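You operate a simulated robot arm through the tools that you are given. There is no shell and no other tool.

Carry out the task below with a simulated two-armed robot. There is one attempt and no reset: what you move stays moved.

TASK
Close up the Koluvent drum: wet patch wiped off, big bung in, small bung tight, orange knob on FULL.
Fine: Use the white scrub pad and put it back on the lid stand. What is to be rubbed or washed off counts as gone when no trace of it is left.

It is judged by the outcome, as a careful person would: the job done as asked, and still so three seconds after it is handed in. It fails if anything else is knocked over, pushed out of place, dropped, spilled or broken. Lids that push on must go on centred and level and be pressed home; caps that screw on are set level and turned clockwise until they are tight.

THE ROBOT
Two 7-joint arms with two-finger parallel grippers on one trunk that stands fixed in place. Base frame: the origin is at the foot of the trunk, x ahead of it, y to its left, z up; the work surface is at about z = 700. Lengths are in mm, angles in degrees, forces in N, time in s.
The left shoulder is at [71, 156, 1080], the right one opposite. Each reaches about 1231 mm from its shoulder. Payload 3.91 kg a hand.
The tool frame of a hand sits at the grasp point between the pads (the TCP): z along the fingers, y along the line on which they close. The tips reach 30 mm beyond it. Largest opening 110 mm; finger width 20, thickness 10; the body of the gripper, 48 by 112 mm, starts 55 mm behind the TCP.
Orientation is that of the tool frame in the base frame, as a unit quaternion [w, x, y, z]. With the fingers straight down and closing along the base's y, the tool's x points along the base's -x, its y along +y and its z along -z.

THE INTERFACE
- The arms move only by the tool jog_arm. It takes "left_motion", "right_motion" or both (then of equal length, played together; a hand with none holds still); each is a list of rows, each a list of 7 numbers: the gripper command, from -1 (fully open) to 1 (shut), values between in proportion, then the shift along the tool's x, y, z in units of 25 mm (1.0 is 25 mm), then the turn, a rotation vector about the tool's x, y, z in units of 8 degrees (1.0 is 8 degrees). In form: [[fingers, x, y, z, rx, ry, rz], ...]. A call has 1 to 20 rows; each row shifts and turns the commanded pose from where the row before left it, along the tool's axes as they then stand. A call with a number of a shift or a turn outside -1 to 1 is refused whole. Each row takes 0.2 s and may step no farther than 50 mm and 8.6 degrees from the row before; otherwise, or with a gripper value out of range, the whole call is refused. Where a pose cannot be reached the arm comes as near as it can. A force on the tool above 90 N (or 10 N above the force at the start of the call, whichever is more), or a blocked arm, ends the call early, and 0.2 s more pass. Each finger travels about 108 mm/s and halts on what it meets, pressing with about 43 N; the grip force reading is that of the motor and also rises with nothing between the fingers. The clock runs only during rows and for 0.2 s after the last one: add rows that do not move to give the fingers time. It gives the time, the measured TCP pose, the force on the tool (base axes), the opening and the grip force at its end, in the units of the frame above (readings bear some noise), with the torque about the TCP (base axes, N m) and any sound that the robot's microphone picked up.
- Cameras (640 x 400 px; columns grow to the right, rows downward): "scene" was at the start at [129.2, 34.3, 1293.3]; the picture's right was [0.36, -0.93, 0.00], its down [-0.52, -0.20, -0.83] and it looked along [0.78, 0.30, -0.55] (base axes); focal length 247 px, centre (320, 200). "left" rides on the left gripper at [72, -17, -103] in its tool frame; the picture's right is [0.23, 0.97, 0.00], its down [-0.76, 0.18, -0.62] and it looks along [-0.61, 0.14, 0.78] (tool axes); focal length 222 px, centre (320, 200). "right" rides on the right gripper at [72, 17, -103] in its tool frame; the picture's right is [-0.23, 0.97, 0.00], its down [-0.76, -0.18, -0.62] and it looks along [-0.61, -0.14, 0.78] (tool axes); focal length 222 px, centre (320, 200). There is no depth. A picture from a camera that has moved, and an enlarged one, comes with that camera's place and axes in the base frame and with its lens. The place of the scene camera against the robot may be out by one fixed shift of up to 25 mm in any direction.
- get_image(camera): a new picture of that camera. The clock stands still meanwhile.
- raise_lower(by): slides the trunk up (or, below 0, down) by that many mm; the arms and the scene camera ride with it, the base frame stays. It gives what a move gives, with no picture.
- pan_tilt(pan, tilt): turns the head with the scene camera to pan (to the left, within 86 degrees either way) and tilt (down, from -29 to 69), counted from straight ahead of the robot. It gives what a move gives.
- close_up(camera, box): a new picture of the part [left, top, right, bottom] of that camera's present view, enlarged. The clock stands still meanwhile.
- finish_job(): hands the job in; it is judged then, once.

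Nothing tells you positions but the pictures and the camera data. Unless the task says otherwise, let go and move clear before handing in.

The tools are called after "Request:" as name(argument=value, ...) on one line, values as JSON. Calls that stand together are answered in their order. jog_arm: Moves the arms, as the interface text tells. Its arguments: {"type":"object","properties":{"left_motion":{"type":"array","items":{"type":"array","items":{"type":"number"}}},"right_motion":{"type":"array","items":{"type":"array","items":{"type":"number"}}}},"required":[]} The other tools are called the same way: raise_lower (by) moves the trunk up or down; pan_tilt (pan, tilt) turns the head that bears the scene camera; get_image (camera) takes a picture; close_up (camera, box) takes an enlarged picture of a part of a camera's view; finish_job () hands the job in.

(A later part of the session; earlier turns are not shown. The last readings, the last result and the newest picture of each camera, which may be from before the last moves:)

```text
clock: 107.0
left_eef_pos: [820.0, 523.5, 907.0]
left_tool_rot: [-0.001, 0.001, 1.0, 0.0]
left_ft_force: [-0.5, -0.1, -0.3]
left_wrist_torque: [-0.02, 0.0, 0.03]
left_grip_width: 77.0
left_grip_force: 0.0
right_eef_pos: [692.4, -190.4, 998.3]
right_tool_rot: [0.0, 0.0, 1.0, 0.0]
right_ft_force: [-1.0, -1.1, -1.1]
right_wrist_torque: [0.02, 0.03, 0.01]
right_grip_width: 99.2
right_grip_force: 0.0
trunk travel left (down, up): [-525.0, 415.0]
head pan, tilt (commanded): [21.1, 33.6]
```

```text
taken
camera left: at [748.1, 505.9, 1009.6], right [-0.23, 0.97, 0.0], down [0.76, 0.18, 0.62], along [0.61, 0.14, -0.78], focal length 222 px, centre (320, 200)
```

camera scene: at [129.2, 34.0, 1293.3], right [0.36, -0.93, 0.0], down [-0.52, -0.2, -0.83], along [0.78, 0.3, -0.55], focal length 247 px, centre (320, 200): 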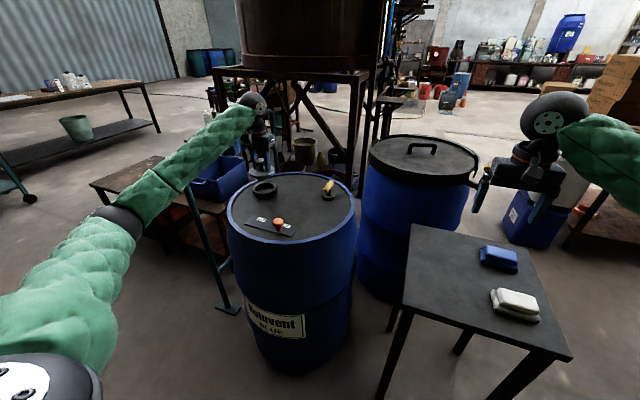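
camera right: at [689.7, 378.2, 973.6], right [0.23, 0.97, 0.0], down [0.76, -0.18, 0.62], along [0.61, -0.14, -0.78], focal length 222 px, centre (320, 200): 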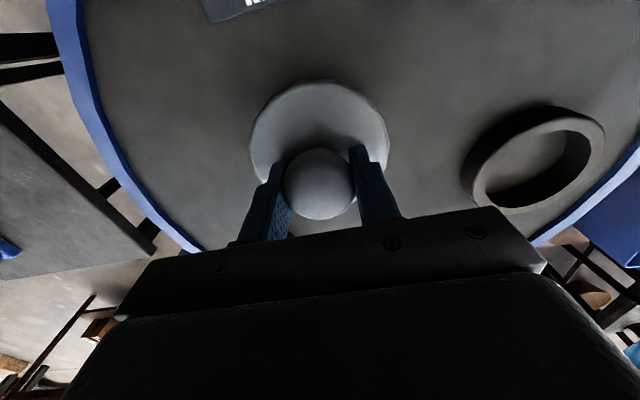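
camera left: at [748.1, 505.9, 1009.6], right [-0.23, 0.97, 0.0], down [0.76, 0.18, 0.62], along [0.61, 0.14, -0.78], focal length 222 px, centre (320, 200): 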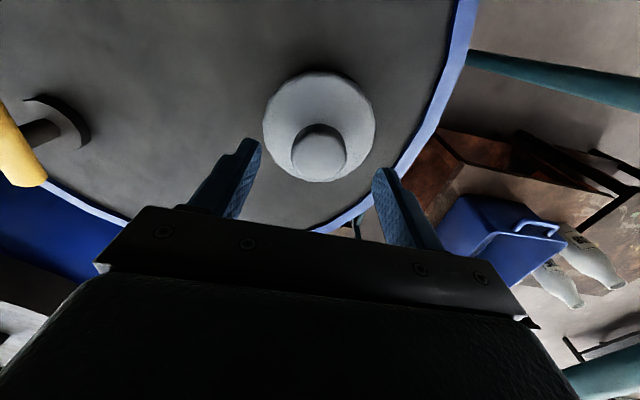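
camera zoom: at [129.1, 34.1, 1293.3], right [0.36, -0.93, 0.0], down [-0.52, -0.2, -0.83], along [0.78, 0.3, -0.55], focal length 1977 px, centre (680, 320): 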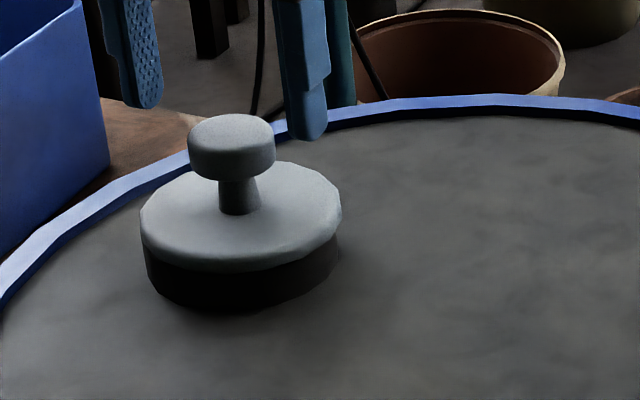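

The bung sits centred and level on the ring. To be sure it's home, I'll close the fingers and press straight down on top of the knob.

Request:
jog_arm(left_motion=[[0.4, 0, 0, 0, 0, 0, 0], [1, 0, 0, 0, 0, 0, 0], [1, 0, 0, 0, 0, 0, 0], [1, 0, 0, 0.2, 0, 0, 0], [1, 0, 0, 0.2, 0, 0, 0], [1, 0, 0, 0, 0, 0, 0]])

Request:
jog_arm(left_motion=[[1, 0, 0, 0.1, 0, 0, 0], [1, 0, 0, 0.1, 0, 0, 0], [1, 0, 0, 0, 0, 0, 0]])

Request:
close_up(camera="scene", box=[240, 150, 310, 210])

```text
clock: 108.4
left_eef_pos: [819.9, 524.2, 901.1]
left_tool_rot: [0.003, 0.0, 1.0, -0.001]
left_ft_force: [9.1, 8.1, 31.4]
left_wrist_torque: [0.28, -0.27, -0.02]
left_grip_width: 0.2
left_grip_force: 38.2
right_eef_pos: [691.8, -190.0, 999.2]
right_tool_rot: [0.001, 0.0, 1.0, -0.001]
right_ft_force: [1.1, -0.9, -0.7]
right_wrist_torque: [0.02, 0.0, 0.05]
right_grip_width: 98.9
right_grip_force: 0.0
trunk travel left (down, up): [-525.0, 415.0]
head pan, tilt (commanded): [21.1, 33.6]
```

```text
clock: 109.2
left_eef_pos: [817.9, 523.3, 901.7]
left_tool_rot: [0.004, 0.001, 1.0, 0.002]
left_ft_force: [29.0, 20.5, 69.8]
left_wrist_torque: [0.6, -0.7, 0.09]
left_grip_width: 0.0
left_grip_force: 38.1
right_eef_pos: [691.2, -191.5, 1000.7]
right_tool_rot: [0.0, 0.001, 1.0, 0.001]
right_ft_force: [0.5, -0.7, 0.3]
right_wrist_torque: [0.0, 0.02, 0.02]
right_grip_width: 99.1
right_grip_force: 0.0
trunk travel left (down, up): [-525.0, 415.0]
head pan, tilt (commanded): [21.1, 33.6]
```

```text
6.67 times, centred on (275, 180) of scene
camera zoom: at [126.0, 32.1, 1294.3], right [0.36, -0.93, 0.0], down [-0.51, -0.2, -0.83], along [0.78, 0.3, -0.55], focal length 1648 px, centre (620, 333)
```

zoom: 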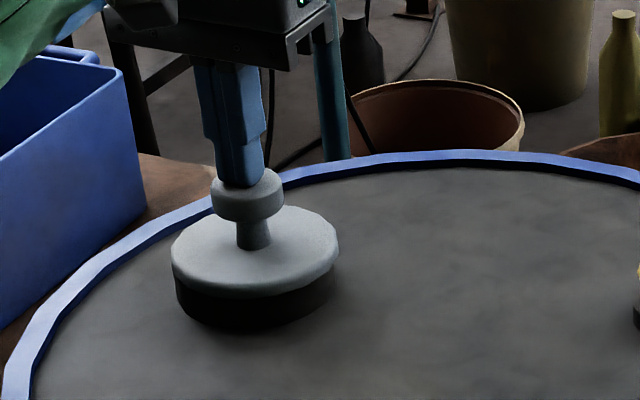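

The bung takes 70 N without moving further, so it is home. I'll lift off straight up and check that it's level and centred.

Request:
jog_arm(left_motion=[[1, 0, 0, -0.3, 0, 0, 0], [1, 0, 0, -0.6, 0, 0, 0], [1, 0, 0, -1, 0, 0, 0], [1, 0, 0, -1, 0, 0, 0], [1, 0, 0, -1, 0, 0, 0], [-0.5, 0, 0, -1, 0, 0, 0], [-1, 0, 0, -1, 0, 0, 0], [-1, 0, 0, 0, 0, 0, 0]])

Request:
close_up(camera="scene", box=[245, 165, 305, 205])

Request:
get_image(camera="left")

```text
clock: 111.0
left_eef_pos: [821.1, 521.6, 1041.1]
left_tool_rot: [-0.001, 0.0, 1.0, 0.0]
left_ft_force: [-0.4, -0.2, -0.3]
left_wrist_torque: [0.0, 0.02, -0.02]
left_grip_width: 110.0
left_grip_force: 0.0
right_eef_pos: [694.2, -189.9, 997.8]
right_tool_rot: [0.0, -0.001, 1.0, 0.0]
right_ft_force: [-0.7, 0.7, 1.1]
right_wrist_torque: [0.0, 0.0, 0.0]
right_grip_width: 98.8
right_grip_force: 0.0
trunk travel left (down, up): [-525.0, 415.0]
head pan, tilt (commanded): [21.1, 33.6]
```

```text
10.00 times, centred on (275, 185) of scene
camera zoom: at [129.7, 34.7, 1293.2], right [0.36, -0.93, 0.0], down [-0.52, -0.2, -0.83], along [0.78, 0.3, -0.55], focal length 2471 px, centre (770, 350)
```

zoom: 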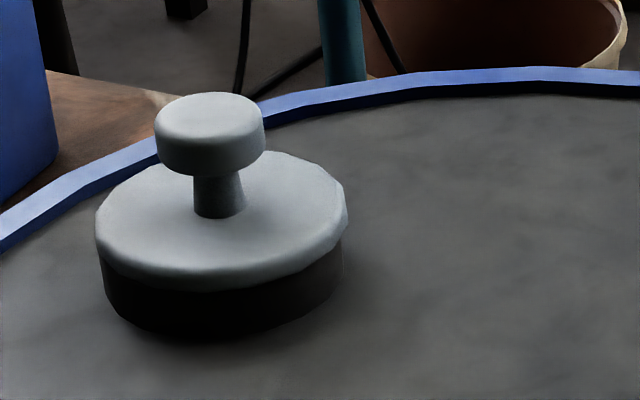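

```text
taken
camera left: at [749.4, 505.4, 1143.9], right [-0.23, 0.97, 0.0], down [0.76, 0.18, 0.62], along [0.61, 0.14, -0.78], focal length 222 px, centre (320, 200)
```

left: 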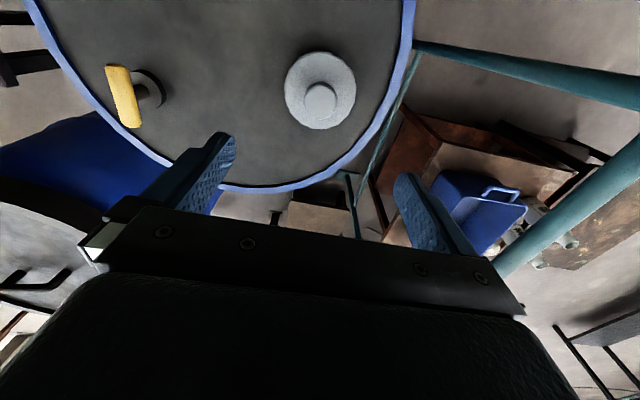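

The big bung is centred, level and seated. Next is the small bung, so I'll measure its handle's position and direction.

Request:
close_up(camera="left", box=[80, 40, 200, 150])

Request:
close_up(camera="scene", box=[300, 165, 360, 215])

```text
3.64 times, centred on (140, 95) of left
camera zoom: at [749.4, 505.4, 1143.9], right [-0.23, 0.97, 0.0], down [0.76, 0.18, 0.62], along [0.61, 0.14, -0.78], focal length 808 px, centre (974, 582)
```

zoom: 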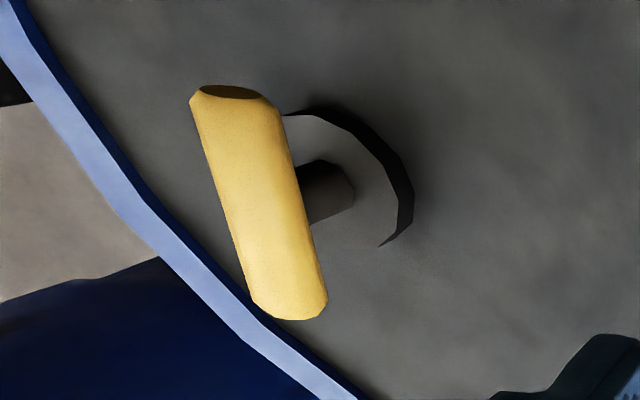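

```text
8.00 times, centred on (330, 190) of scene
camera zoom: at [129.7, 34.7, 1293.2], right [0.36, -0.93, 0.0], down [-0.52, -0.2, -0.83], along [0.78, 0.3, -0.55], focal length 1977 px, centre (240, 280)
```

zoom: 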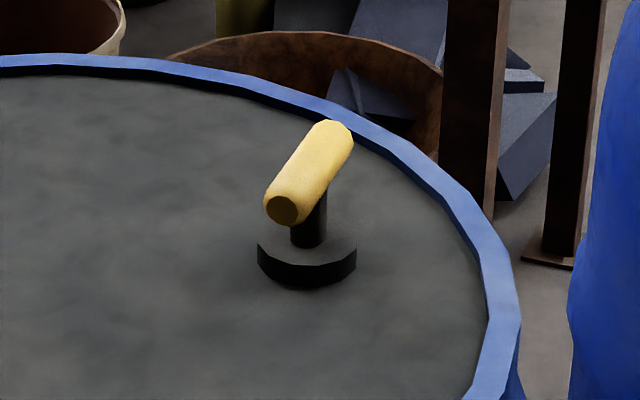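

The small bung's yellow bar lies along base x, with its centre near (877, 283) and z ≈ 845. The default grip, closing along y, fits it. I'll move the left hand above it.

Request:
jog_arm(left_motion=[[-1, -0.224, -0.95, 0.164, 0, 0, 0], [-1, -0.224, -0.95, 0.164, 0, 0, 0], [-1, -0.224, -0.95, 0.164, 0, 0, 0], [-1, -0.224, -0.95, 0.164, 0, 0, 0], [-1, -0.224, -0.95, 0.164, 0, 0, 0], [-1, -0.224, -0.95, 0.164, 0, 0, 0], [-1, -0.224, -0.95, 0.164, 0, 0, 0], [-1, -0.224, -0.95, 0.164, 0, 0, 0], [-1, -0.224, -0.95, 0.164, 0, 0, 0], [-1, -0.224, -0.95, 0.164, 0, 0, 0], [-1, 0, 0, 0, 0, 0, 0]])

Request:
get_image(camera="left")

Request:
close_up(camera="left", box=[250, 40, 400, 200])

```text
clock: 113.4
left_eef_pos: [877.1, 283.8, 1000.1]
left_tool_rot: [0.0, 0.0, 1.0, 0.0]
left_ft_force: [0.3, 0.2, 0.0]
left_wrist_torque: [0.05, -0.03, -0.01]
left_grip_width: 110.0
left_grip_force: 0.0
right_eef_pos: [693.0, -189.0, 998.0]
right_tool_rot: [0.0, 0.0, 1.0, 0.0]
right_ft_force: [0.0, 0.1, 0.3]
right_wrist_torque: [-0.02, 0.02, -0.01]
right_grip_width: 99.0
right_grip_force: 0.2
trunk travel left (down, up): [-525.0, 415.0]
head pan, tilt (commanded): [21.1, 33.6]
```

```text
taken
camera left: at [806.2, 266.4, 1102.1], right [-0.23, 0.97, 0.0], down [0.76, 0.18, 0.62], along [0.61, 0.14, -0.78], focal length 222 px, centre (320, 200)
```

left: 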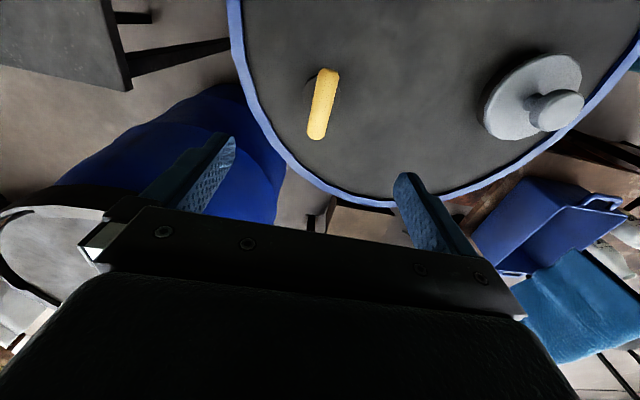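

```text
2.50 times, centred on (325, 120) of left
camera zoom: at [806.2, 266.4, 1102.1], right [-0.23, 0.97, 0.0], down [0.76, 0.18, 0.62], along [0.61, 0.14, -0.78], focal length 555 px, centre (308, 400)
```

zoom: 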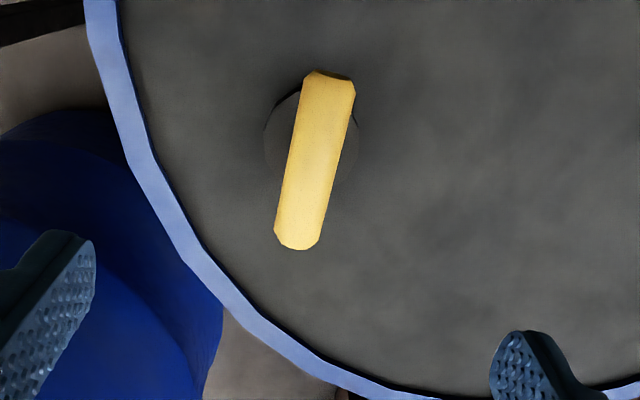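

The bar is centred at about (874.5, 283.5, 848), 22 mm thick and aligned with x within 2°. I'll narrow the opening to about 60 mm, come down to just above it and check.

Request:
jog_arm(left_motion=[[-0.1, 0.1, 0, 0.8, 0, 0, 0], [-0.1, 0, 0, 0.9, 0, 0, 0], [-0.1, 0, 0, 0.9, 0, 0, 0], [-0.1, 0, 0, 0.8, 0, 0, 0], [-0.1, 0, 0, 0.8, 0, 0, 0], [-0.1, 0, 0, 0, 0, 0, 0]])

Request:
get_image(camera="left")

Request:
close_up(camera="scene", box=[290, 150, 370, 215])

```text
clock: 114.8
left_eef_pos: [874.6, 283.2, 896.0]
left_tool_rot: [0.001, 0.001, 1.0, -0.001]
left_ft_force: [0.7, -0.1, 0.1]
left_wrist_torque: [-0.05, -0.02, -0.01]
left_grip_width: 60.4
left_grip_force: 0.1
right_eef_pos: [693.6, -191.5, 998.3]
right_tool_rot: [0.0, 0.001, 1.0, 0.0]
right_ft_force: [0.2, 0.5, 0.0]
right_wrist_torque: [0.03, 0.02, -0.01]
right_grip_width: 99.0
right_grip_force: 0.1
trunk travel left (down, up): [-525.0, 415.0]
head pan, tilt (commanded): [21.1, 33.6]
```

```text
taken
camera left: at [801.7, 267.0, 997.7], right [-0.23, 0.97, 0.0], down [0.76, 0.18, 0.62], along [0.61, 0.14, -0.78], focal length 222 px, centre (320, 200)
```

left: 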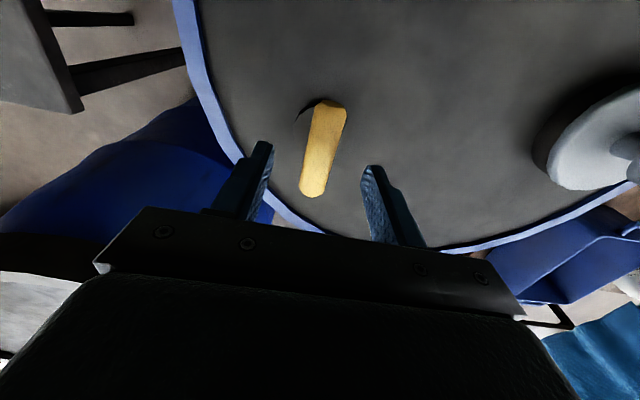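

```text
6.15 times, centred on (330, 182) of scene
camera zoom: at [129.0, 33.9, 1293.4], right [0.36, -0.93, 0.0], down [-0.52, -0.2, -0.83], along [0.78, 0.3, -0.55], focal length 1521 px, centre (258, 308)
```

zoom: 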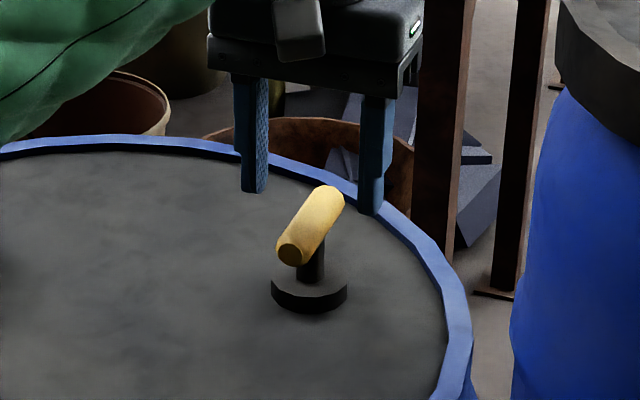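

The bar sits between the fingers. I'll lower to grip height, with the tips staying above the flange.

Request:
jog_arm(left_motion=[[-0.1, 0.04, 0, 0.6, 0, 0, 0], [-0.1, 0, 0, 0.6, 0, 0, 0], [-0.1, 0, 0, 0.4, 0, 0, 0], [-0.1, 0, 0, 0.2, 0, 0, 0], [-0.1, 0, 0, 0, 0, 0, 0]])

Request:
get_image(camera="left")

Request:
close_up(camera="scene", box=[300, 160, 360, 210])

```text
clock: 116.0
left_eef_pos: [873.4, 285.9, 848.0]
left_tool_rot: [0.0, 0.0, 1.0, 0.001]
left_ft_force: [-0.8, -0.3, 0.4]
left_wrist_torque: [0.0, 0.04, -0.03]
left_grip_width: 60.6
left_grip_force: 0.0
right_eef_pos: [693.3, -190.9, 997.9]
right_tool_rot: [0.0, 0.0, 1.0, 0.0]
right_ft_force: [-0.1, -0.1, 0.9]
right_wrist_torque: [0.0, 0.02, -0.01]
right_grip_width: 99.1
right_grip_force: 0.0
trunk travel left (down, up): [-525.0, 415.0]
head pan, tilt (commanded): [21.1, 33.6]
```

```text
taken
camera left: at [801.0, 268.2, 950.9], right [-0.23, 0.97, 0.0], down [0.76, 0.18, 0.62], along [0.61, 0.14, -0.78], focal length 222 px, centre (320, 200)
```

left: 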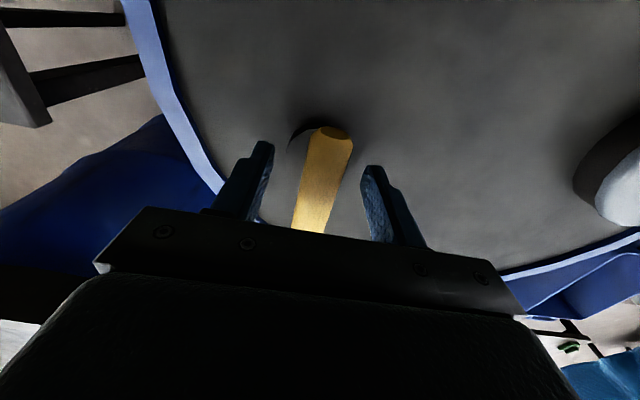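

```text
8.00 times, centred on (330, 185) of scene
camera zoom: at [129.2, 34.0, 1293.4], right [0.36, -0.93, 0.0], down [-0.52, -0.2, -0.83], along [0.78, 0.3, -0.55], focal length 1977 px, centre (240, 320)
```

zoom: 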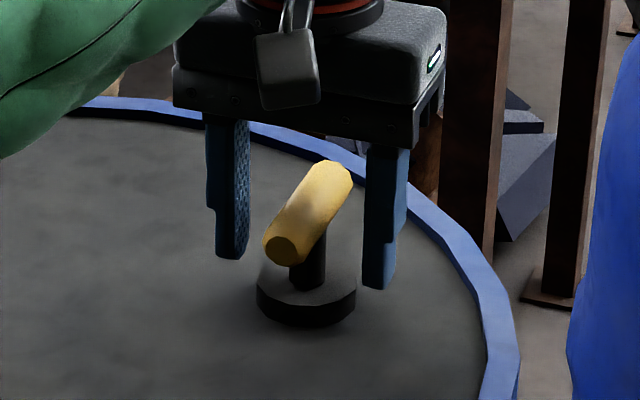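

The fingers straddle the bar at its middle. I'll close and then turn clockwise in small steps while reading the torque.

Request:
jog_arm(left_motion=[[0.2, 0, 0, 0, 0, 0, 0], [0.5, 0, 0, 0, 0, 0, 0], [0.8, 0, 0, 0, 0, 0, 0], [0.8, 0, 0, 0, 0, 0, 0], [0.8, 0, 0, 0, 0, 0, 0]])

Request:
jog_arm(left_motion=[[0.8, 0, 0, 0, 0, 0, 0.8], [0.8, 0, 0, 0, 0, 0, 0.8], [0.8, 0, 0, 0, 0, 0, 0.8], [0.8, 0, 0, 0, 0, 0, 0]])

Request:
close_up(camera="scene", box=[300, 160, 360, 210])

```text
clock: 117.2
left_eef_pos: [872.7, 284.3, 848.2]
left_tool_rot: [0.0, 0.001, 1.0, 0.0]
left_ft_force: [-1.4, -5.8, -1.4]
left_wrist_torque: [-0.02, -0.19, -0.01]
left_grip_width: 21.4
left_grip_force: 44.9
right_eef_pos: [692.5, -190.8, 998.1]
right_tool_rot: [0.0, 0.0, 1.0, 0.0]
right_ft_force: [0.2, 0.1, 0.0]
right_wrist_torque: [-0.01, -0.01, 0.0]
right_grip_width: 99.2
right_grip_force: 0.1
trunk travel left (down, up): [-525.0, 415.0]
head pan, tilt (commanded): [21.1, 33.6]
```

```text
clock: 118.2
left_eef_pos: [872.1, 285.9, 848.2]
left_tool_rot: [-0.001, 0.168, 0.986, 0.0]
left_ft_force: [-9.5, -5.5, -15.9]
left_wrist_torque: [-0.29, -0.99, -0.04]
left_grip_width: 21.7
left_grip_force: 45.2
right_eef_pos: [693.6, -189.9, 997.5]
right_tool_rot: [-0.001, 0.0, 1.0, 0.0]
right_ft_force: [0.5, -0.1, -0.5]
right_wrist_torque: [0.0, 0.01, -0.02]
right_grip_width: 99.1
right_grip_force: 0.0
trunk travel left (down, up): [-525.0, 415.0]
head pan, tilt (commanded): [21.1, 33.6]
```

```text
8.00 times, centred on (330, 185) of scene
camera zoom: at [129.7, 34.1, 1293.1], right [0.36, -0.93, 0.0], down [-0.52, -0.2, -0.83], along [0.78, 0.3, -0.55], focal length 1977 px, centre (240, 320)
```

zoom: 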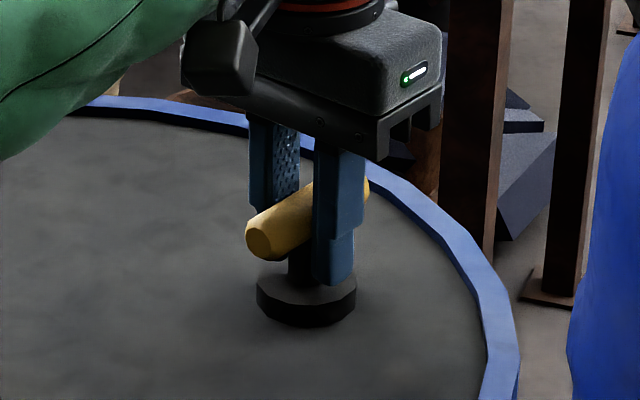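

The bar turns clockwise and pulls downward as the thread draws in. I'll follow it down slightly while turning.

Request:
jog_arm(left_motion=[[0.8, 0.03, -0.03, 0.06, 0, 0, 0], [0.8, 0, 0, 0.02, 0, 0, 0.8], [0.8, 0, 0, 0.02, 0, 0, 0.8], [0.8, 0, 0, 0.02, 0, 0, 0.8], [0.8, 0, 0, 0, 0, 0, 0]])

Request:
jog_arm(left_motion=[[0.8, 0, 0, 0.02, 0, 0, 0.8], [0.8, 0, 0, 0.02, 0, 0, 0.8], [0.8, 0, 0, 0.02, 0, 0, 0.8], [0.8, 0, 0, 0, 0, 0, 0]])

```text
clock: 119.4
left_eef_pos: [874.5, 286.4, 848.5]
left_tool_rot: [0.0, 0.329, 0.944, 0.0]
left_ft_force: [21.0, 11.9, 17.0]
left_wrist_torque: [0.38, 0.5, 0.06]
left_grip_width: 21.5
left_grip_force: 44.6
right_eef_pos: [693.2, -189.8, 997.5]
right_tool_rot: [0.0, 0.0, 1.0, 0.001]
right_ft_force: [0.2, -0.3, 0.3]
right_wrist_torque: [0.0, -0.01, -0.01]
right_grip_width: 99.0
right_grip_force: 0.1
trunk travel left (down, up): [-525.0, 415.0]
head pan, tilt (commanded): [21.1, 33.6]
```

```text
clock: 120.4
left_eef_pos: [873.7, 287.5, 847.4]
left_tool_rot: [0.001, 0.481, 0.877, 0.001]
left_ft_force: [48.4, 29.3, 37.3]
left_wrist_torque: [0.1, -0.2, 0.14]
left_grip_width: 21.6
left_grip_force: 45.0
right_eef_pos: [694.2, -188.7, 1000.3]
right_tool_rot: [-0.001, 0.0, 1.0, -0.001]
right_ft_force: [-0.6, 0.2, 0.2]
right_wrist_torque: [0.04, 0.01, 0.0]
right_grip_width: 99.0
right_grip_force: 0.1
trunk travel left (down, up): [-525.0, 415.0]
head pan, tilt (commanded): [21.1, 33.6]
```

The side forces grew because I followed down too fast. I'll ease up and re-centre before turning further.

Request:
jog_arm(left_motion=[[0.8, 0, 0.08, -0.1, 0, 0, 0], [0.8, 0, 0, 0, 0, 0, 0], [0.8, 0, 0, 0, 0, 0, 0]])

```text
clock: 121.2
left_eef_pos: [873.3, 285.6, 847.3]
left_tool_rot: [0.0, 0.483, 0.876, -0.001]
left_ft_force: [28.1, 18.9, 24.8]
left_wrist_torque: [-0.57, -0.45, 0.07]
left_grip_width: 21.6
left_grip_force: 44.8
right_eef_pos: [692.8, -190.3, 997.0]
right_tool_rot: [0.0, 0.0, 1.0, -0.001]
right_ft_force: [0.6, -0.7, 0.0]
right_wrist_torque: [0.02, 0.0, 0.01]
right_grip_width: 99.0
right_grip_force: 0.0
trunk travel left (down, up): [-525.0, 415.0]
head pan, tilt (commanded): [21.1, 33.6]
```

Request:
jog_arm(left_motion=[[0.8, 0, 0.08, -0.08, 0, 0, 0], [0.8, 0, 0, 0, 0, 0, 0], [0.8, 0, 0, 0, 0, 0, 0]])

Request:
close_up(camera="scene", box=[300, 160, 360, 210])

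```text
clock: 122.0
left_eef_pos: [873.5, 287.6, 846.8]
left_tool_rot: [-0.003, 0.483, 0.876, 0.0]
left_ft_force: [-25.6, 6.6, -13.0]
left_wrist_torque: [-0.64, -0.39, -0.05]
left_grip_width: 21.7
left_grip_force: 44.8
right_eef_pos: [692.4, -189.2, 998.4]
right_tool_rot: [0.0, 0.0, 1.0, -0.001]
right_ft_force: [0.4, 1.2, -0.3]
right_wrist_torque: [0.01, 0.02, 0.01]
right_grip_width: 99.2
right_grip_force: 0.1
trunk travel left (down, up): [-525.0, 415.0]
head pan, tilt (commanded): [21.1, 33.6]
```

```text
8.00 times, centred on (330, 185) of scene
camera zoom: at [128.0, 34.9, 1293.0], right [0.36, -0.93, 0.0], down [-0.52, -0.2, -0.83], along [0.78, 0.3, -0.55], focal length 1977 px, centre (240, 320)
```

zoom: 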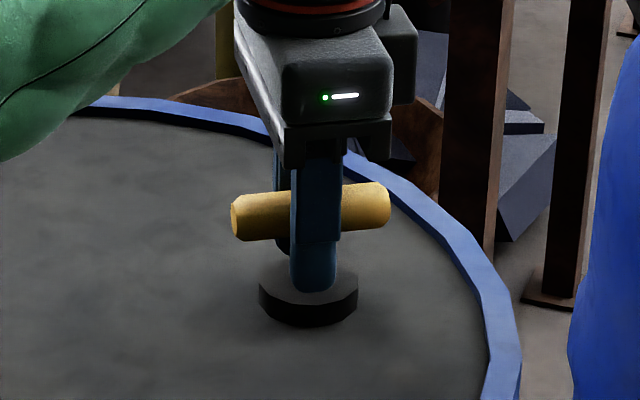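

Over-corrected a little. A small adjustment back, then I'll continue turning with a gentler follow-down.

Request:
jog_arm(left_motion=[[0.8, 0, -0.03, 0.03, 0, 0, 0], [0.8, 0, 0, 0.008, 0, 0, 0.8], [0.8, 0, 0, 0.008, 0, 0, 0.8], [0.8, 0, 0, 0.008, 0, 0, 0.8], [0.8, 0, 0, 0, 0, 0, 0]])

```text
clock: 123.2
left_eef_pos: [875.4, 287.8, 846.7]
left_tool_rot: [0.0, 0.622, 0.783, -0.001]
left_ft_force: [-39.3, -4.1, -36.3]
left_wrist_torque: [0.22, -0.17, -0.1]
left_grip_width: 21.7
left_grip_force: 45.0
right_eef_pos: [694.8, -190.4, 997.5]
right_tool_rot: [-0.001, 0.001, 1.0, -0.001]
right_ft_force: [0.6, -0.8, 0.0]
right_wrist_torque: [-0.01, -0.02, 0.01]
right_grip_width: 98.8
right_grip_force: 0.1
trunk travel left (down, up): [-525.0, 415.0]
head pan, tilt (commanded): [21.1, 33.6]
```

Request:
jog_arm(left_motion=[[0.8, 0, 0, 0.07, 0, 0, 0], [0.8, 0, 0, 0, 0, 0, 0], [0.8, 0, 0, 0, 0, 0, 0]])

```text
clock: 124.0
left_eef_pos: [874.9, 287.3, 846.9]
left_tool_rot: [0.0, 0.622, 0.783, -0.001]
left_ft_force: [-32.4, -8.0, -29.0]
left_wrist_torque: [0.11, -0.06, -0.03]
left_grip_width: 21.6
left_grip_force: 44.9
right_eef_pos: [693.1, -191.6, 998.0]
right_tool_rot: [0.0, 0.0, 1.0, 0.0]
right_ft_force: [0.4, -0.4, -0.3]
right_wrist_torque: [0.0, 0.0, 0.01]
right_grip_width: 99.2
right_grip_force: 0.1
trunk travel left (down, up): [-525.0, 415.0]
head pan, tilt (commanded): [21.1, 33.6]
```

I'll open slightly to relax the strain, see where the free pose is, and look at the bung.

Request:
jog_arm(left_motion=[[0.45, 0, 0, 0, 0, 0, 0], [0.45, 0, 0, 0, 0, 0, 0], [0.45, 0, 0, 0, 0, 0, 0]])

Request:
close_up(camera="scene", box=[300, 160, 360, 210])

Request:
get_image(camera="left")

```text
clock: 124.8
left_eef_pos: [874.2, 288.2, 848.1]
left_tool_rot: [0.0, 0.621, 0.784, 0.0]
left_ft_force: [0.1, -0.4, 0.1]
left_wrist_torque: [0.01, 0.01, -0.03]
left_grip_width: 30.1
left_grip_force: 0.2
right_eef_pos: [692.3, -190.6, 997.2]
right_tool_rot: [0.0, 0.001, 1.0, 0.0]
right_ft_force: [-0.4, 0.3, -0.2]
right_wrist_torque: [0.0, 0.02, -0.06]
right_grip_width: 99.1
right_grip_force: 0.0
trunk travel left (down, up): [-525.0, 415.0]
head pan, tilt (commanded): [21.1, 33.6]
```

```text
8.00 times, centred on (330, 185) of scene
camera zoom: at [129.4, 34.1, 1293.4], right [0.36, -0.93, 0.0], down [-0.52, -0.2, -0.83], along [0.78, 0.3, -0.55], focal length 1977 px, centre (240, 320)
```

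zoom: 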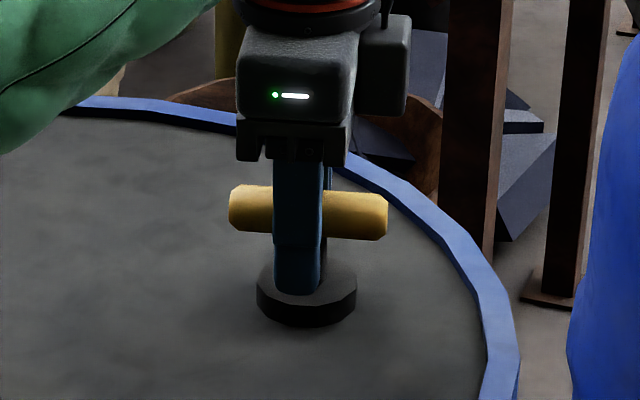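

```text
taken
camera left: at [842.3, 353.8, 950.3], right [0.9, 0.44, 0.0], down [0.35, -0.7, 0.62], along [0.28, -0.56, -0.78], focal length 222 px, centre (320, 200)
```

left: 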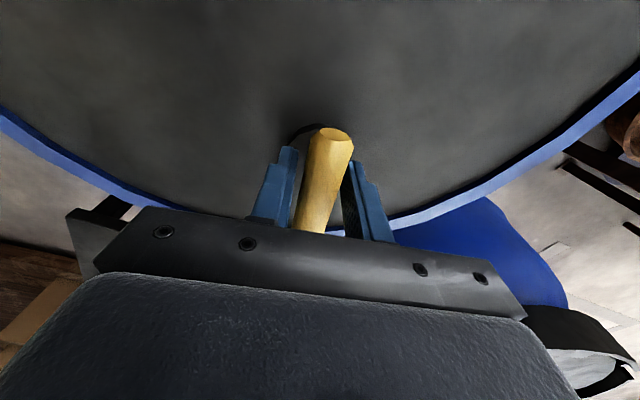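

The free pose matches the bar well; the forces came from small tracking errors against a stiff thread. Torque about the vertical axis is still near zero, so the bung is loose. I'll re-grip and keep turning.

Request:
jog_arm(left_motion=[[0.8, 0, 0, 0, 0, 0, 0], [0.8, 0, 0, 0, 0, 0, 0], [0.8, 0, 0, 0.005, 0, 0, 0.9], [0.8, 0, 0, 0.005, 0, 0, 0.9], [0.8, 0, 0, 0.005, 0, 0, 0.9], [0.8, 0, 0, 0, 0, 0, 0]])

Request:
jog_arm(left_motion=[[0.8, 0, 0, 0.005, 0, 0, 0.9], [0.8, 0, 0, 0.005, 0, 0, 0.9], [0.8, 0, 0, 0.005, 0, 0, 0.9], [0.8, 0, 0, 0, 0, 0, 0]])

```text
clock: 126.2
left_eef_pos: [874.4, 286.7, 847.4]
left_tool_rot: [0.0, 0.757, 0.654, 0.0]
left_ft_force: [11.2, 5.2, 11.9]
left_wrist_torque: [0.13, 0.03, 1.38]
left_grip_width: 24.1
left_grip_force: 44.7
right_eef_pos: [693.1, -189.8, 998.1]
right_tool_rot: [0.0, 0.0, 1.0, 0.0]
right_ft_force: [-0.8, 0.0, 0.4]
right_wrist_torque: [0.0, -0.01, -0.05]
right_grip_width: 99.1
right_grip_force: 0.0
trunk travel left (down, up): [-525.0, 415.0]
head pan, tilt (commanded): [21.1, 33.6]
```

```text
clock: 127.2
left_eef_pos: [875.6, 286.8, 845.6]
left_tool_rot: [0.0, 0.867, 0.499, -0.001]
left_ft_force: [5.3, 1.9, 3.5]
left_wrist_torque: [0.09, 0.0, 2.5]
left_grip_width: 35.1
left_grip_force: 45.0
right_eef_pos: [693.5, -191.3, 997.4]
right_tool_rot: [0.0, 0.001, 1.0, 0.0]
right_ft_force: [0.3, -0.9, -0.8]
right_wrist_torque: [-0.02, 0.01, -0.02]
right_grip_width: 99.0
right_grip_force: 0.1
trunk travel left (down, up): [-525.0, 415.0]
head pan, tilt (commanded): [21.1, 33.6]
```

Torque jumped to 2.5 N·m and the fingers are being forced open, so the bung has stopped turning. I'll look at the bar.

Request:
close_up(camera="scene", box=[300, 160, 360, 210])

Request:
get_image(camera="left")

```text
8.00 times, centred on (330, 185) of scene
camera zoom: at [129.3, 34.1, 1293.2], right [0.36, -0.93, 0.0], down [-0.52, -0.2, -0.83], along [0.78, 0.3, -0.55], focal length 1977 px, centre (240, 320)
```

zoom: 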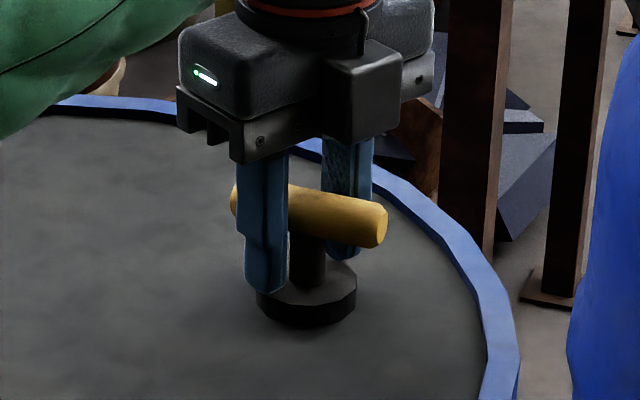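

```text
taken
camera left: at [897.5, 357.4, 947.7], right [0.96, -0.29, 0.0], down [-0.23, -0.75, 0.62], along [-0.18, -0.6, -0.78], focal length 222 px, centre (320, 200)
```

left: 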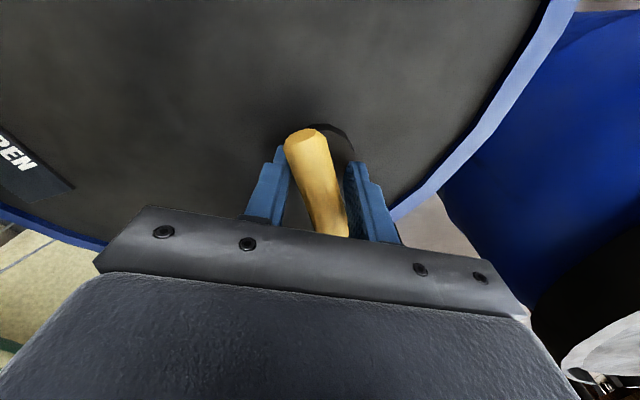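

The bar has turned about 88° and is now holding against 2.5 N·m, which looks tight. To confirm, I'll re-align the fingers with the bar, grip squarely and try once more.

Request:
jog_arm(left_motion=[[0, 0, 0, 0, 0, 0, 0], [0, 0, 0, 0, 0, 0, 0], [0, 0, 0, 0, 0, 0, -0.85], [0, 0, 0, 0, 0, 0, -0.85], [0, 0, 0, 0, 0, 0, -0.85], [0, 0, 0, 0, 0, 0, -0.85], [0, 0, 0, 0, 0, 0, -0.85], [0, 0, 0, 0, 0, 0, 0], [0.5, 0, 0, 0, 0, 0, 0], [0.8, 0, 0, 0, 0, 0, 0], [0.8, 0, 0, 0, 0, 0, 0]])

Request:
close_up(camera="scene", box=[300, 160, 360, 210])

```text
clock: 129.6
left_eef_pos: [875.2, 285.6, 846.7]
left_tool_rot: [-0.001, 0.683, 0.731, -0.001]
left_ft_force: [-16.8, -7.2, -3.5]
left_wrist_torque: [-0.18, 0.0, 0.03]
left_grip_width: 21.6
left_grip_force: 45.8
right_eef_pos: [692.2, -191.1, 998.8]
right_tool_rot: [-0.001, 0.0, 1.0, 0.0]
right_ft_force: [-0.7, -0.4, -0.5]
right_wrist_torque: [0.01, -0.02, -0.02]
right_grip_width: 99.1
right_grip_force: 0.0
trunk travel left (down, up): [-525.0, 415.0]
head pan, tilt (commanded): [21.1, 33.6]
```

```text
8.00 times, centred on (330, 185) of scene
camera zoom: at [128.3, 33.7, 1293.4], right [0.36, -0.93, 0.0], down [-0.52, -0.2, -0.83], along [0.78, 0.3, -0.55], focal length 1977 px, centre (240, 320)
```

zoom: 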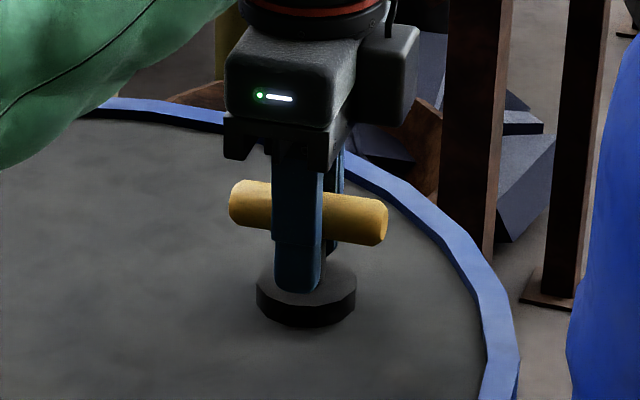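

Request:
jog_arm(left_motion=[[0.8, 0, 0, 0, 0, 0, 0.5], [0.8, 0, 0, 0, 0, 0, 0]])

Request:
jog_arm(left_motion=[[0.8, 0, 0, 0, 0, 0, 0.5], [0.8, 0, 0, 0, 0, 0, 0]])

Request:
jog_arm(left_motion=[[1, 0, 0, 0, 0, 0, 0.7], [1, 0, 0, 0, 0, 0, 0.7], [1, 0, 0, 0, 0, 0, 0]])

```text
clock: 130.2
left_eef_pos: [875.0, 285.2, 847.5]
left_tool_rot: [-0.001, 0.707, 0.707, 0.0]
left_ft_force: [-14.1, -8.5, -4.6]
left_wrist_torque: [-0.39, -0.05, 0.06]
left_grip_width: 21.7
left_grip_force: 44.9
right_eef_pos: [692.9, -190.4, 997.8]
right_tool_rot: [0.0, 0.0, 1.0, 0.0]
right_ft_force: [-0.5, 0.3, 0.6]
right_wrist_torque: [0.02, 0.0, -0.01]
right_grip_width: 98.8
right_grip_force: 0.1
trunk travel left (down, up): [-525.0, 415.0]
head pan, tilt (commanded): [21.1, 33.6]
```

```text
clock: 130.8
left_eef_pos: [877.1, 285.6, 845.4]
left_tool_rot: [-0.001, 0.732, 0.681, 0.0]
left_ft_force: [-13.4, -10.6, -7.6]
left_wrist_torque: [0.49, 0.03, 1.2]
left_grip_width: 22.6
left_grip_force: 44.9
right_eef_pos: [692.9, -190.7, 998.5]
right_tool_rot: [0.0, 0.0, 1.0, 0.001]
right_ft_force: [0.1, 0.0, 0.3]
right_wrist_torque: [0.0, -0.01, -0.02]
right_grip_width: 99.0
right_grip_force: 0.1
trunk travel left (down, up): [-525.0, 415.0]
head pan, tilt (commanded): [21.1, 33.6]
```

```text
clock: 131.6
left_eef_pos: [876.3, 286.6, 847.0]
left_tool_rot: [-0.001, 0.795, 0.607, 0.0]
left_ft_force: [-12.7, -3.7, -9.0]
left_wrist_torque: [0.07, 0.01, 1.6]
left_grip_width: 26.9
left_grip_force: 44.9
right_eef_pos: [691.9, -191.6, 997.9]
right_tool_rot: [-0.001, 0.0, 1.0, 0.0]
right_ft_force: [0.2, 0.4, -0.6]
right_wrist_torque: [0.01, 0.01, 0.05]
right_grip_width: 98.7
right_grip_force: 0.1
trunk travel left (down, up): [-525.0, 415.0]
head pan, tilt (commanded): [21.1, 33.6]
```

The bar turned freely to about 90° and then stopped hard, with torque jumping to 1.2–2.5 N·m. The small bung is tight. I'll release, rise clear and turn the wrist back.

Request:
jog_arm(left_motion=[[0.3, 0, 0, 0, 0, 0, 0], [-0.1, 0, 0, 0, 0, 0, 0], [-0.1, 0, 0, 0, 0, 0, 0], [-0.1, 0, 0, -0.4, 0, 0, 0], [-0.1, 0, 0, -0.9, 0, 0, 0], [-0.1, 0, 0, -0.9, 0, 0, 0], [-0.1, 0, 0, -0.9, 0, 0, 0], [-0.1, 0, 0, -0.9, 0, 0, 0], [-0.1, 0, 0, -0.9, 0, 0, 0], [-0.1, 0, 0, -0.9, 0, 0, 0], [-0.1, 0, 0, 0, 0, 0, 0]])

Request:
jog_arm(left_motion=[[-0.1, 0, 0, 0, 0, 0, -1], [-0.1, 0, 0, 0, 0, 0, -1], [-0.1, 0, 0, 0, 0, 0, -1], [-0.1, 0, 0, 0, 0, 0, -1], [-0.1, 0, 0, 0, 0, 0, -1], [-0.1, 0, 0, 0, 0, 0, -1], [-0.1, 0, 0, 0, 0, 0, -1], [-0.1, 0, 0, 0, 0, 0, -1], [-0.1, 0, 0, 0, 0, 0, -1], [-0.1, 0, 0, 0, 0, 0, -1], [-0.1, 0, 0, 0, 0, 0, -1], [-0.1, 0, 0, 0, 0, 0, -1], [-0.1, 0, 0, 0, 0, 0, -1], [-0.1, 0, 0, 0, 0, 0, 0]])

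Request:
get_image(camera="left")

Request:
close_up(camera="scene", box=[220, 150, 370, 250])

```text
clock: 134.0
left_eef_pos: [878.0, 285.3, 991.9]
left_tool_rot: [-0.001, 0.794, 0.608, 0.0]
left_ft_force: [-0.4, -0.2, 0.5]
left_wrist_torque: [-0.01, 0.03, 0.0]
left_grip_width: 60.5
left_grip_force: 0.0
right_eef_pos: [694.0, -191.2, 997.8]
right_tool_rot: [-0.001, -0.001, 1.0, 0.0]
right_ft_force: [-0.2, 0.0, -0.3]
right_wrist_torque: [0.01, 0.0, -0.05]
right_grip_width: 99.0
right_grip_force: 0.1
trunk travel left (down, up): [-525.0, 415.0]
head pan, tilt (commanded): [21.1, 33.6]
```

```text
clock: 137.0
left_eef_pos: [874.5, 287.1, 990.4]
left_tool_rot: [0.0, 0.01, 1.0, 0.0]
left_ft_force: [0.2, 0.8, 0.3]
left_wrist_torque: [-0.02, 0.01, 0.0]
left_grip_width: 60.5
left_grip_force: 0.1
right_eef_pos: [693.2, -189.8, 998.0]
right_tool_rot: [0.001, -0.001, 1.0, 0.001]
right_ft_force: [-0.2, 0.6, 0.0]
right_wrist_torque: [-0.02, -0.05, 0.0]
right_grip_width: 99.0
right_grip_force: 0.1
trunk travel left (down, up): [-525.0, 415.0]
head pan, tilt (commanded): [21.1, 33.6]
```

```text
taken
camera left: at [802.3, 270.3, 1093.6], right [-0.21, 0.98, 0.0], down [0.77, 0.16, 0.62], along [0.61, 0.13, -0.78], focal length 222 px, centre (320, 200)
```

left: 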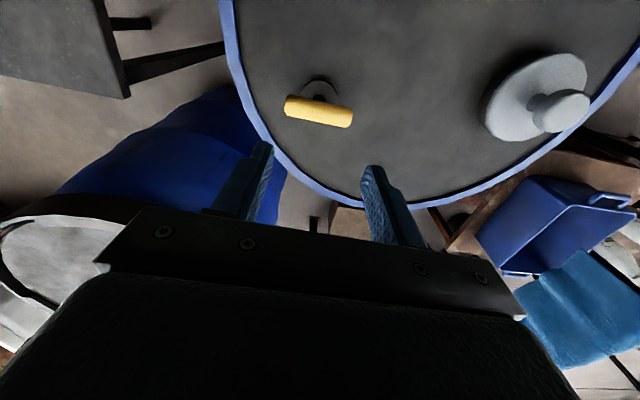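

```text
4.00 times, centred on (295, 200) of scene
camera zoom: at [129.3, 34.0, 1293.3], right [0.36, -0.93, 0.0], down [-0.52, -0.2, -0.83], along [0.78, 0.3, -0.55], focal length 988 px, centre (420, 200)
```

zoom: 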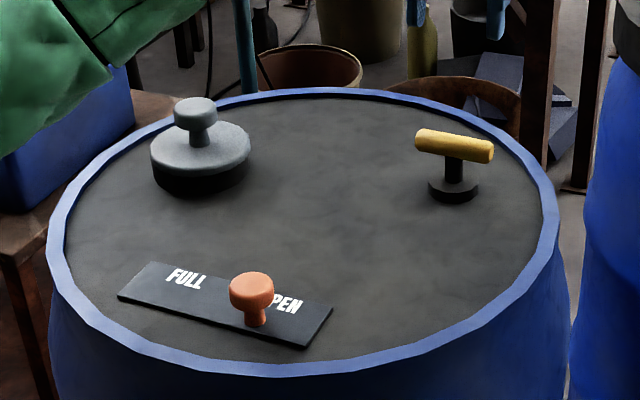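

The bar now lies across y, the small bung is tight and nothing else has moved. Next is the orange slider knob near (640, 363), to be slid along the plate in +y from OPEN (y ≈ 356) to FULL (y ≈ 441). I'll move the left hand above it.

Request:
jog_arm(left_motion=[[-0.1, 0, 0, 0, 0, 0, -0.143], [-0.1, 0.93, 0.3, 0.2, 0, 0, 0], [-0.1, 0.93, 0.3, 0.2, 0, 0, 0], [-0.1, 0.93, 0.3, 0.2, 0, 0, 0], [-0.1, 0.93, 0.3, 0.2, 0, 0, 0], [-0.1, 0.93, 0.3, 0.2, 0, 0, 0], [-0.1, 0.93, 0.3, 0.2, 0, 0, 0], [-0.1, 0.93, 0.3, 0.2, 0, 0, 0], [-0.1, 0.93, 0.3, 0.2, 0, 0, 0], [-0.1, 0.93, 0.3, 0.2, 0, 0, 0], [-0.1, 0.93, 0.3, 0.2, 0, 0, 0], [-0.1, 0, 0, 0, 0, 0, 0]])

Request:
get_image(camera="left")

Request:
close_up(camera="left", box=[240, 40, 440, 180])

```text
clock: 139.6
left_eef_pos: [642.4, 362.0, 943.4]
left_tool_rot: [0.0, 0.0, 1.0, 0.001]
left_ft_force: [0.4, -0.1, 0.2]
left_wrist_torque: [0.0, 0.01, -0.05]
left_grip_width: 60.5
left_grip_force: 0.1
right_eef_pos: [693.6, -191.3, 998.1]
right_tool_rot: [0.0, 0.0, 1.0, 0.0]
right_ft_force: [-0.2, 0.3, -0.2]
right_wrist_torque: [0.0, 0.0, 0.01]
right_grip_width: 98.8
right_grip_force: 0.0
trunk travel left (down, up): [-525.0, 415.0]
head pan, tilt (commanded): [21.1, 33.6]
```

```text
taken
camera left: at [571.4, 345.6, 1046.3], right [-0.23, 0.97, 0.0], down [0.76, 0.18, 0.62], along [0.61, 0.14, -0.78], focal length 222 px, centre (320, 200)
```

left: 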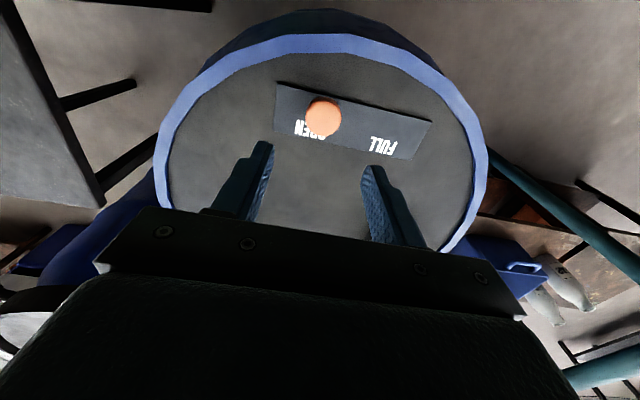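

```text
2.86 times, centred on (340, 110) of left
camera zoom: at [571.4, 345.6, 1046.3], right [-0.23, 0.97, 0.0], down [0.76, 0.18, 0.62], along [0.61, 0.14, -0.78], focal length 635 px, centre (263, 457)
```

zoom: 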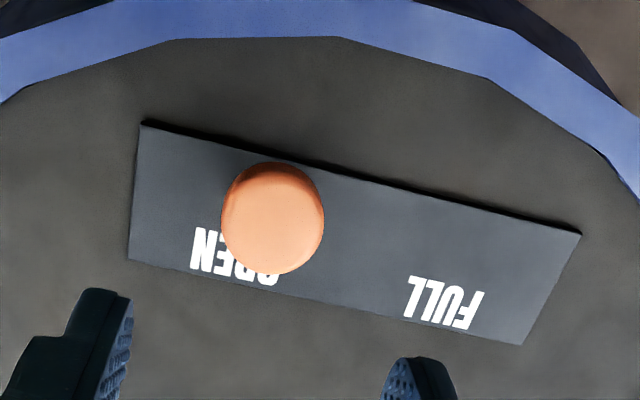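

The knob top is at about (640, 364, 835). I'll lower the fingers on either side of it, then narrow them to cage it.

Request:
jog_arm(left_motion=[[-0.1, 0.09, 0.09, 0.8, 0, 0, 0], [-0.1, 0, 0, 0.9, 0, 0, 0], [-0.1, 0, 0, 0.9, 0, 0, 0], [-0.1, 0, 0, 0.7, 0, 0, 0], [-0.1, 0, 0, 0.5, 0, 0, 0], [-0.1, 0, 0, 0, 0, 0, 0]])

Request:
get_image(camera="left")

Request:
close_up(camera="scene", box=[230, 180, 320, 250])

```text
clock: 141.0
left_eef_pos: [641.3, 364.3, 845.4]
left_tool_rot: [0.0, 0.001, 1.0, 0.0]
left_ft_force: [0.8, 0.7, -0.9]
left_wrist_torque: [-0.02, 0.0, 0.02]
left_grip_width: 60.6
left_grip_force: 0.0
right_eef_pos: [693.2, -190.9, 997.5]
right_tool_rot: [0.001, 0.0, 1.0, 0.0]
right_ft_force: [0.6, -0.1, 0.2]
right_wrist_torque: [0.03, 0.02, 0.0]
right_grip_width: 98.8
right_grip_force: 0.0
trunk travel left (down, up): [-525.0, 415.0]
head pan, tilt (commanded): [21.1, 33.6]
```

```text
taken
camera left: at [568.5, 346.7, 947.3], right [-0.23, 0.97, 0.0], down [0.76, 0.18, 0.62], along [0.61, 0.14, -0.78], focal length 222 px, centre (320, 200)
```

left: 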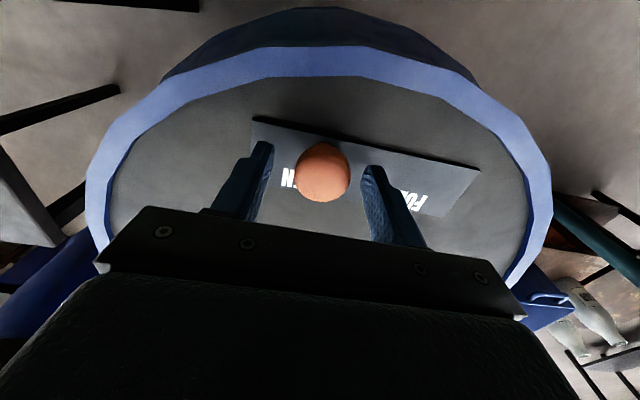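

```text
5.71 times, centred on (275, 215) of scene
camera zoom: at [129.1, 34.0, 1293.4], right [0.36, -0.93, 0.0], down [-0.52, -0.2, -0.83], along [0.78, 0.3, -0.55], focal length 1412 px, centre (577, 114)
```

zoom: 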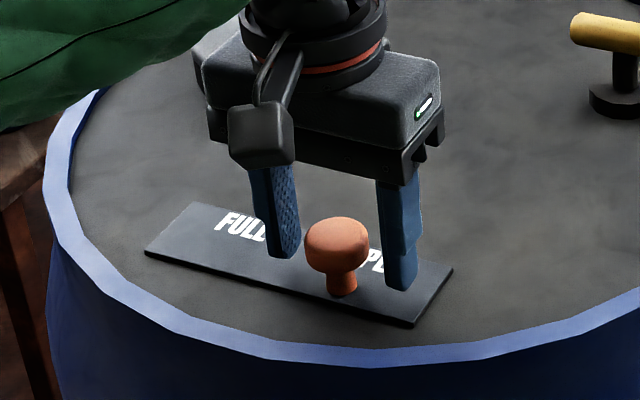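

The knob is caged between the fingers. I'll lower 3 mm, narrow to about 40 mm and start pushing in +y.

Request:
jog_arm(left_motion=[[-0.1, 0.04, 0, 0.12, 0, 0, 0], [0.27, 0, 0, 0, 0, 0, 0], [0.27, 0, 0, 0, 0, 0, 0], [0.27, 0, 0.2, 0, 0, 0, 0], [0.27, 0, 0.3, 0, 0, 0, 0], [0.27, 0, 0.3, 0, 0, 0, 0], [0.27, 0, 0, 0, 0, 0, 0]])

Request:
get_image(camera="left")

Request:
close_up(camera="scene", box=[230, 180, 320, 250])

```text
clock: 142.6
left_eef_pos: [640.1, 384.5, 843.5]
left_tool_rot: [-0.001, 0.002, 1.0, -0.001]
left_ft_force: [-0.4, -0.4, 0.6]
left_wrist_torque: [-0.05, 0.01, 0.0]
left_grip_width: 40.6
left_grip_force: 0.3
right_eef_pos: [692.5, -190.3, 998.8]
right_tool_rot: [0.0, 0.0, 1.0, 0.0]
right_ft_force: [-0.2, -0.3, 0.4]
right_wrist_torque: [-0.01, 0.03, -0.02]
right_grip_width: 99.0
right_grip_force: 0.1
trunk travel left (down, up): [-525.0, 415.0]
head pan, tilt (commanded): [21.1, 33.6]
```

```text
taken
camera left: at [567.7, 367.4, 946.1], right [-0.23, 0.97, 0.0], down [0.76, 0.18, 0.62], along [0.61, 0.14, -0.78], focal length 222 px, centre (320, 200)
```

left: 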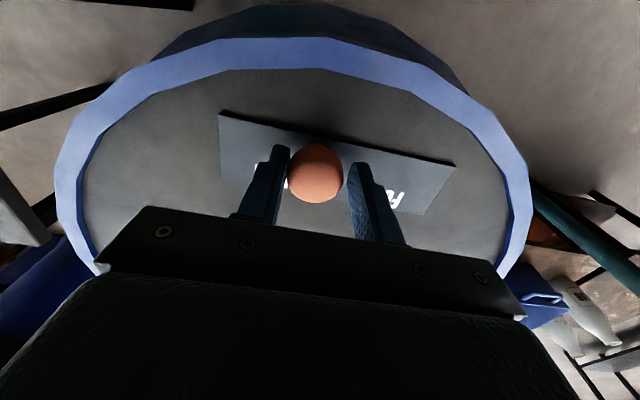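

```text
5.71 times, centred on (275, 215) of scene
camera zoom: at [129.2, 34.0, 1293.4], right [0.36, -0.93, 0.0], down [-0.52, -0.2, -0.83], along [0.78, 0.3, -0.55], focal length 1412 px, centre (577, 114)
```

zoom: 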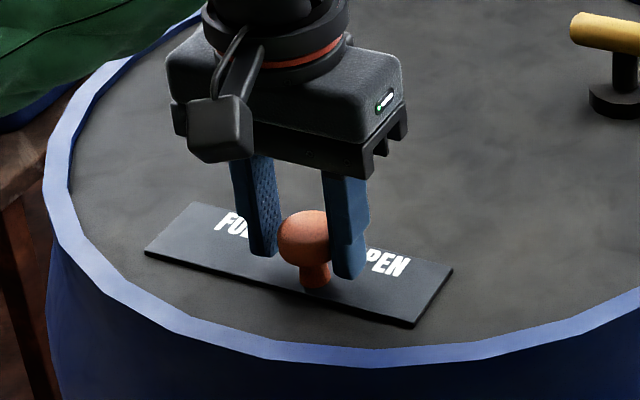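

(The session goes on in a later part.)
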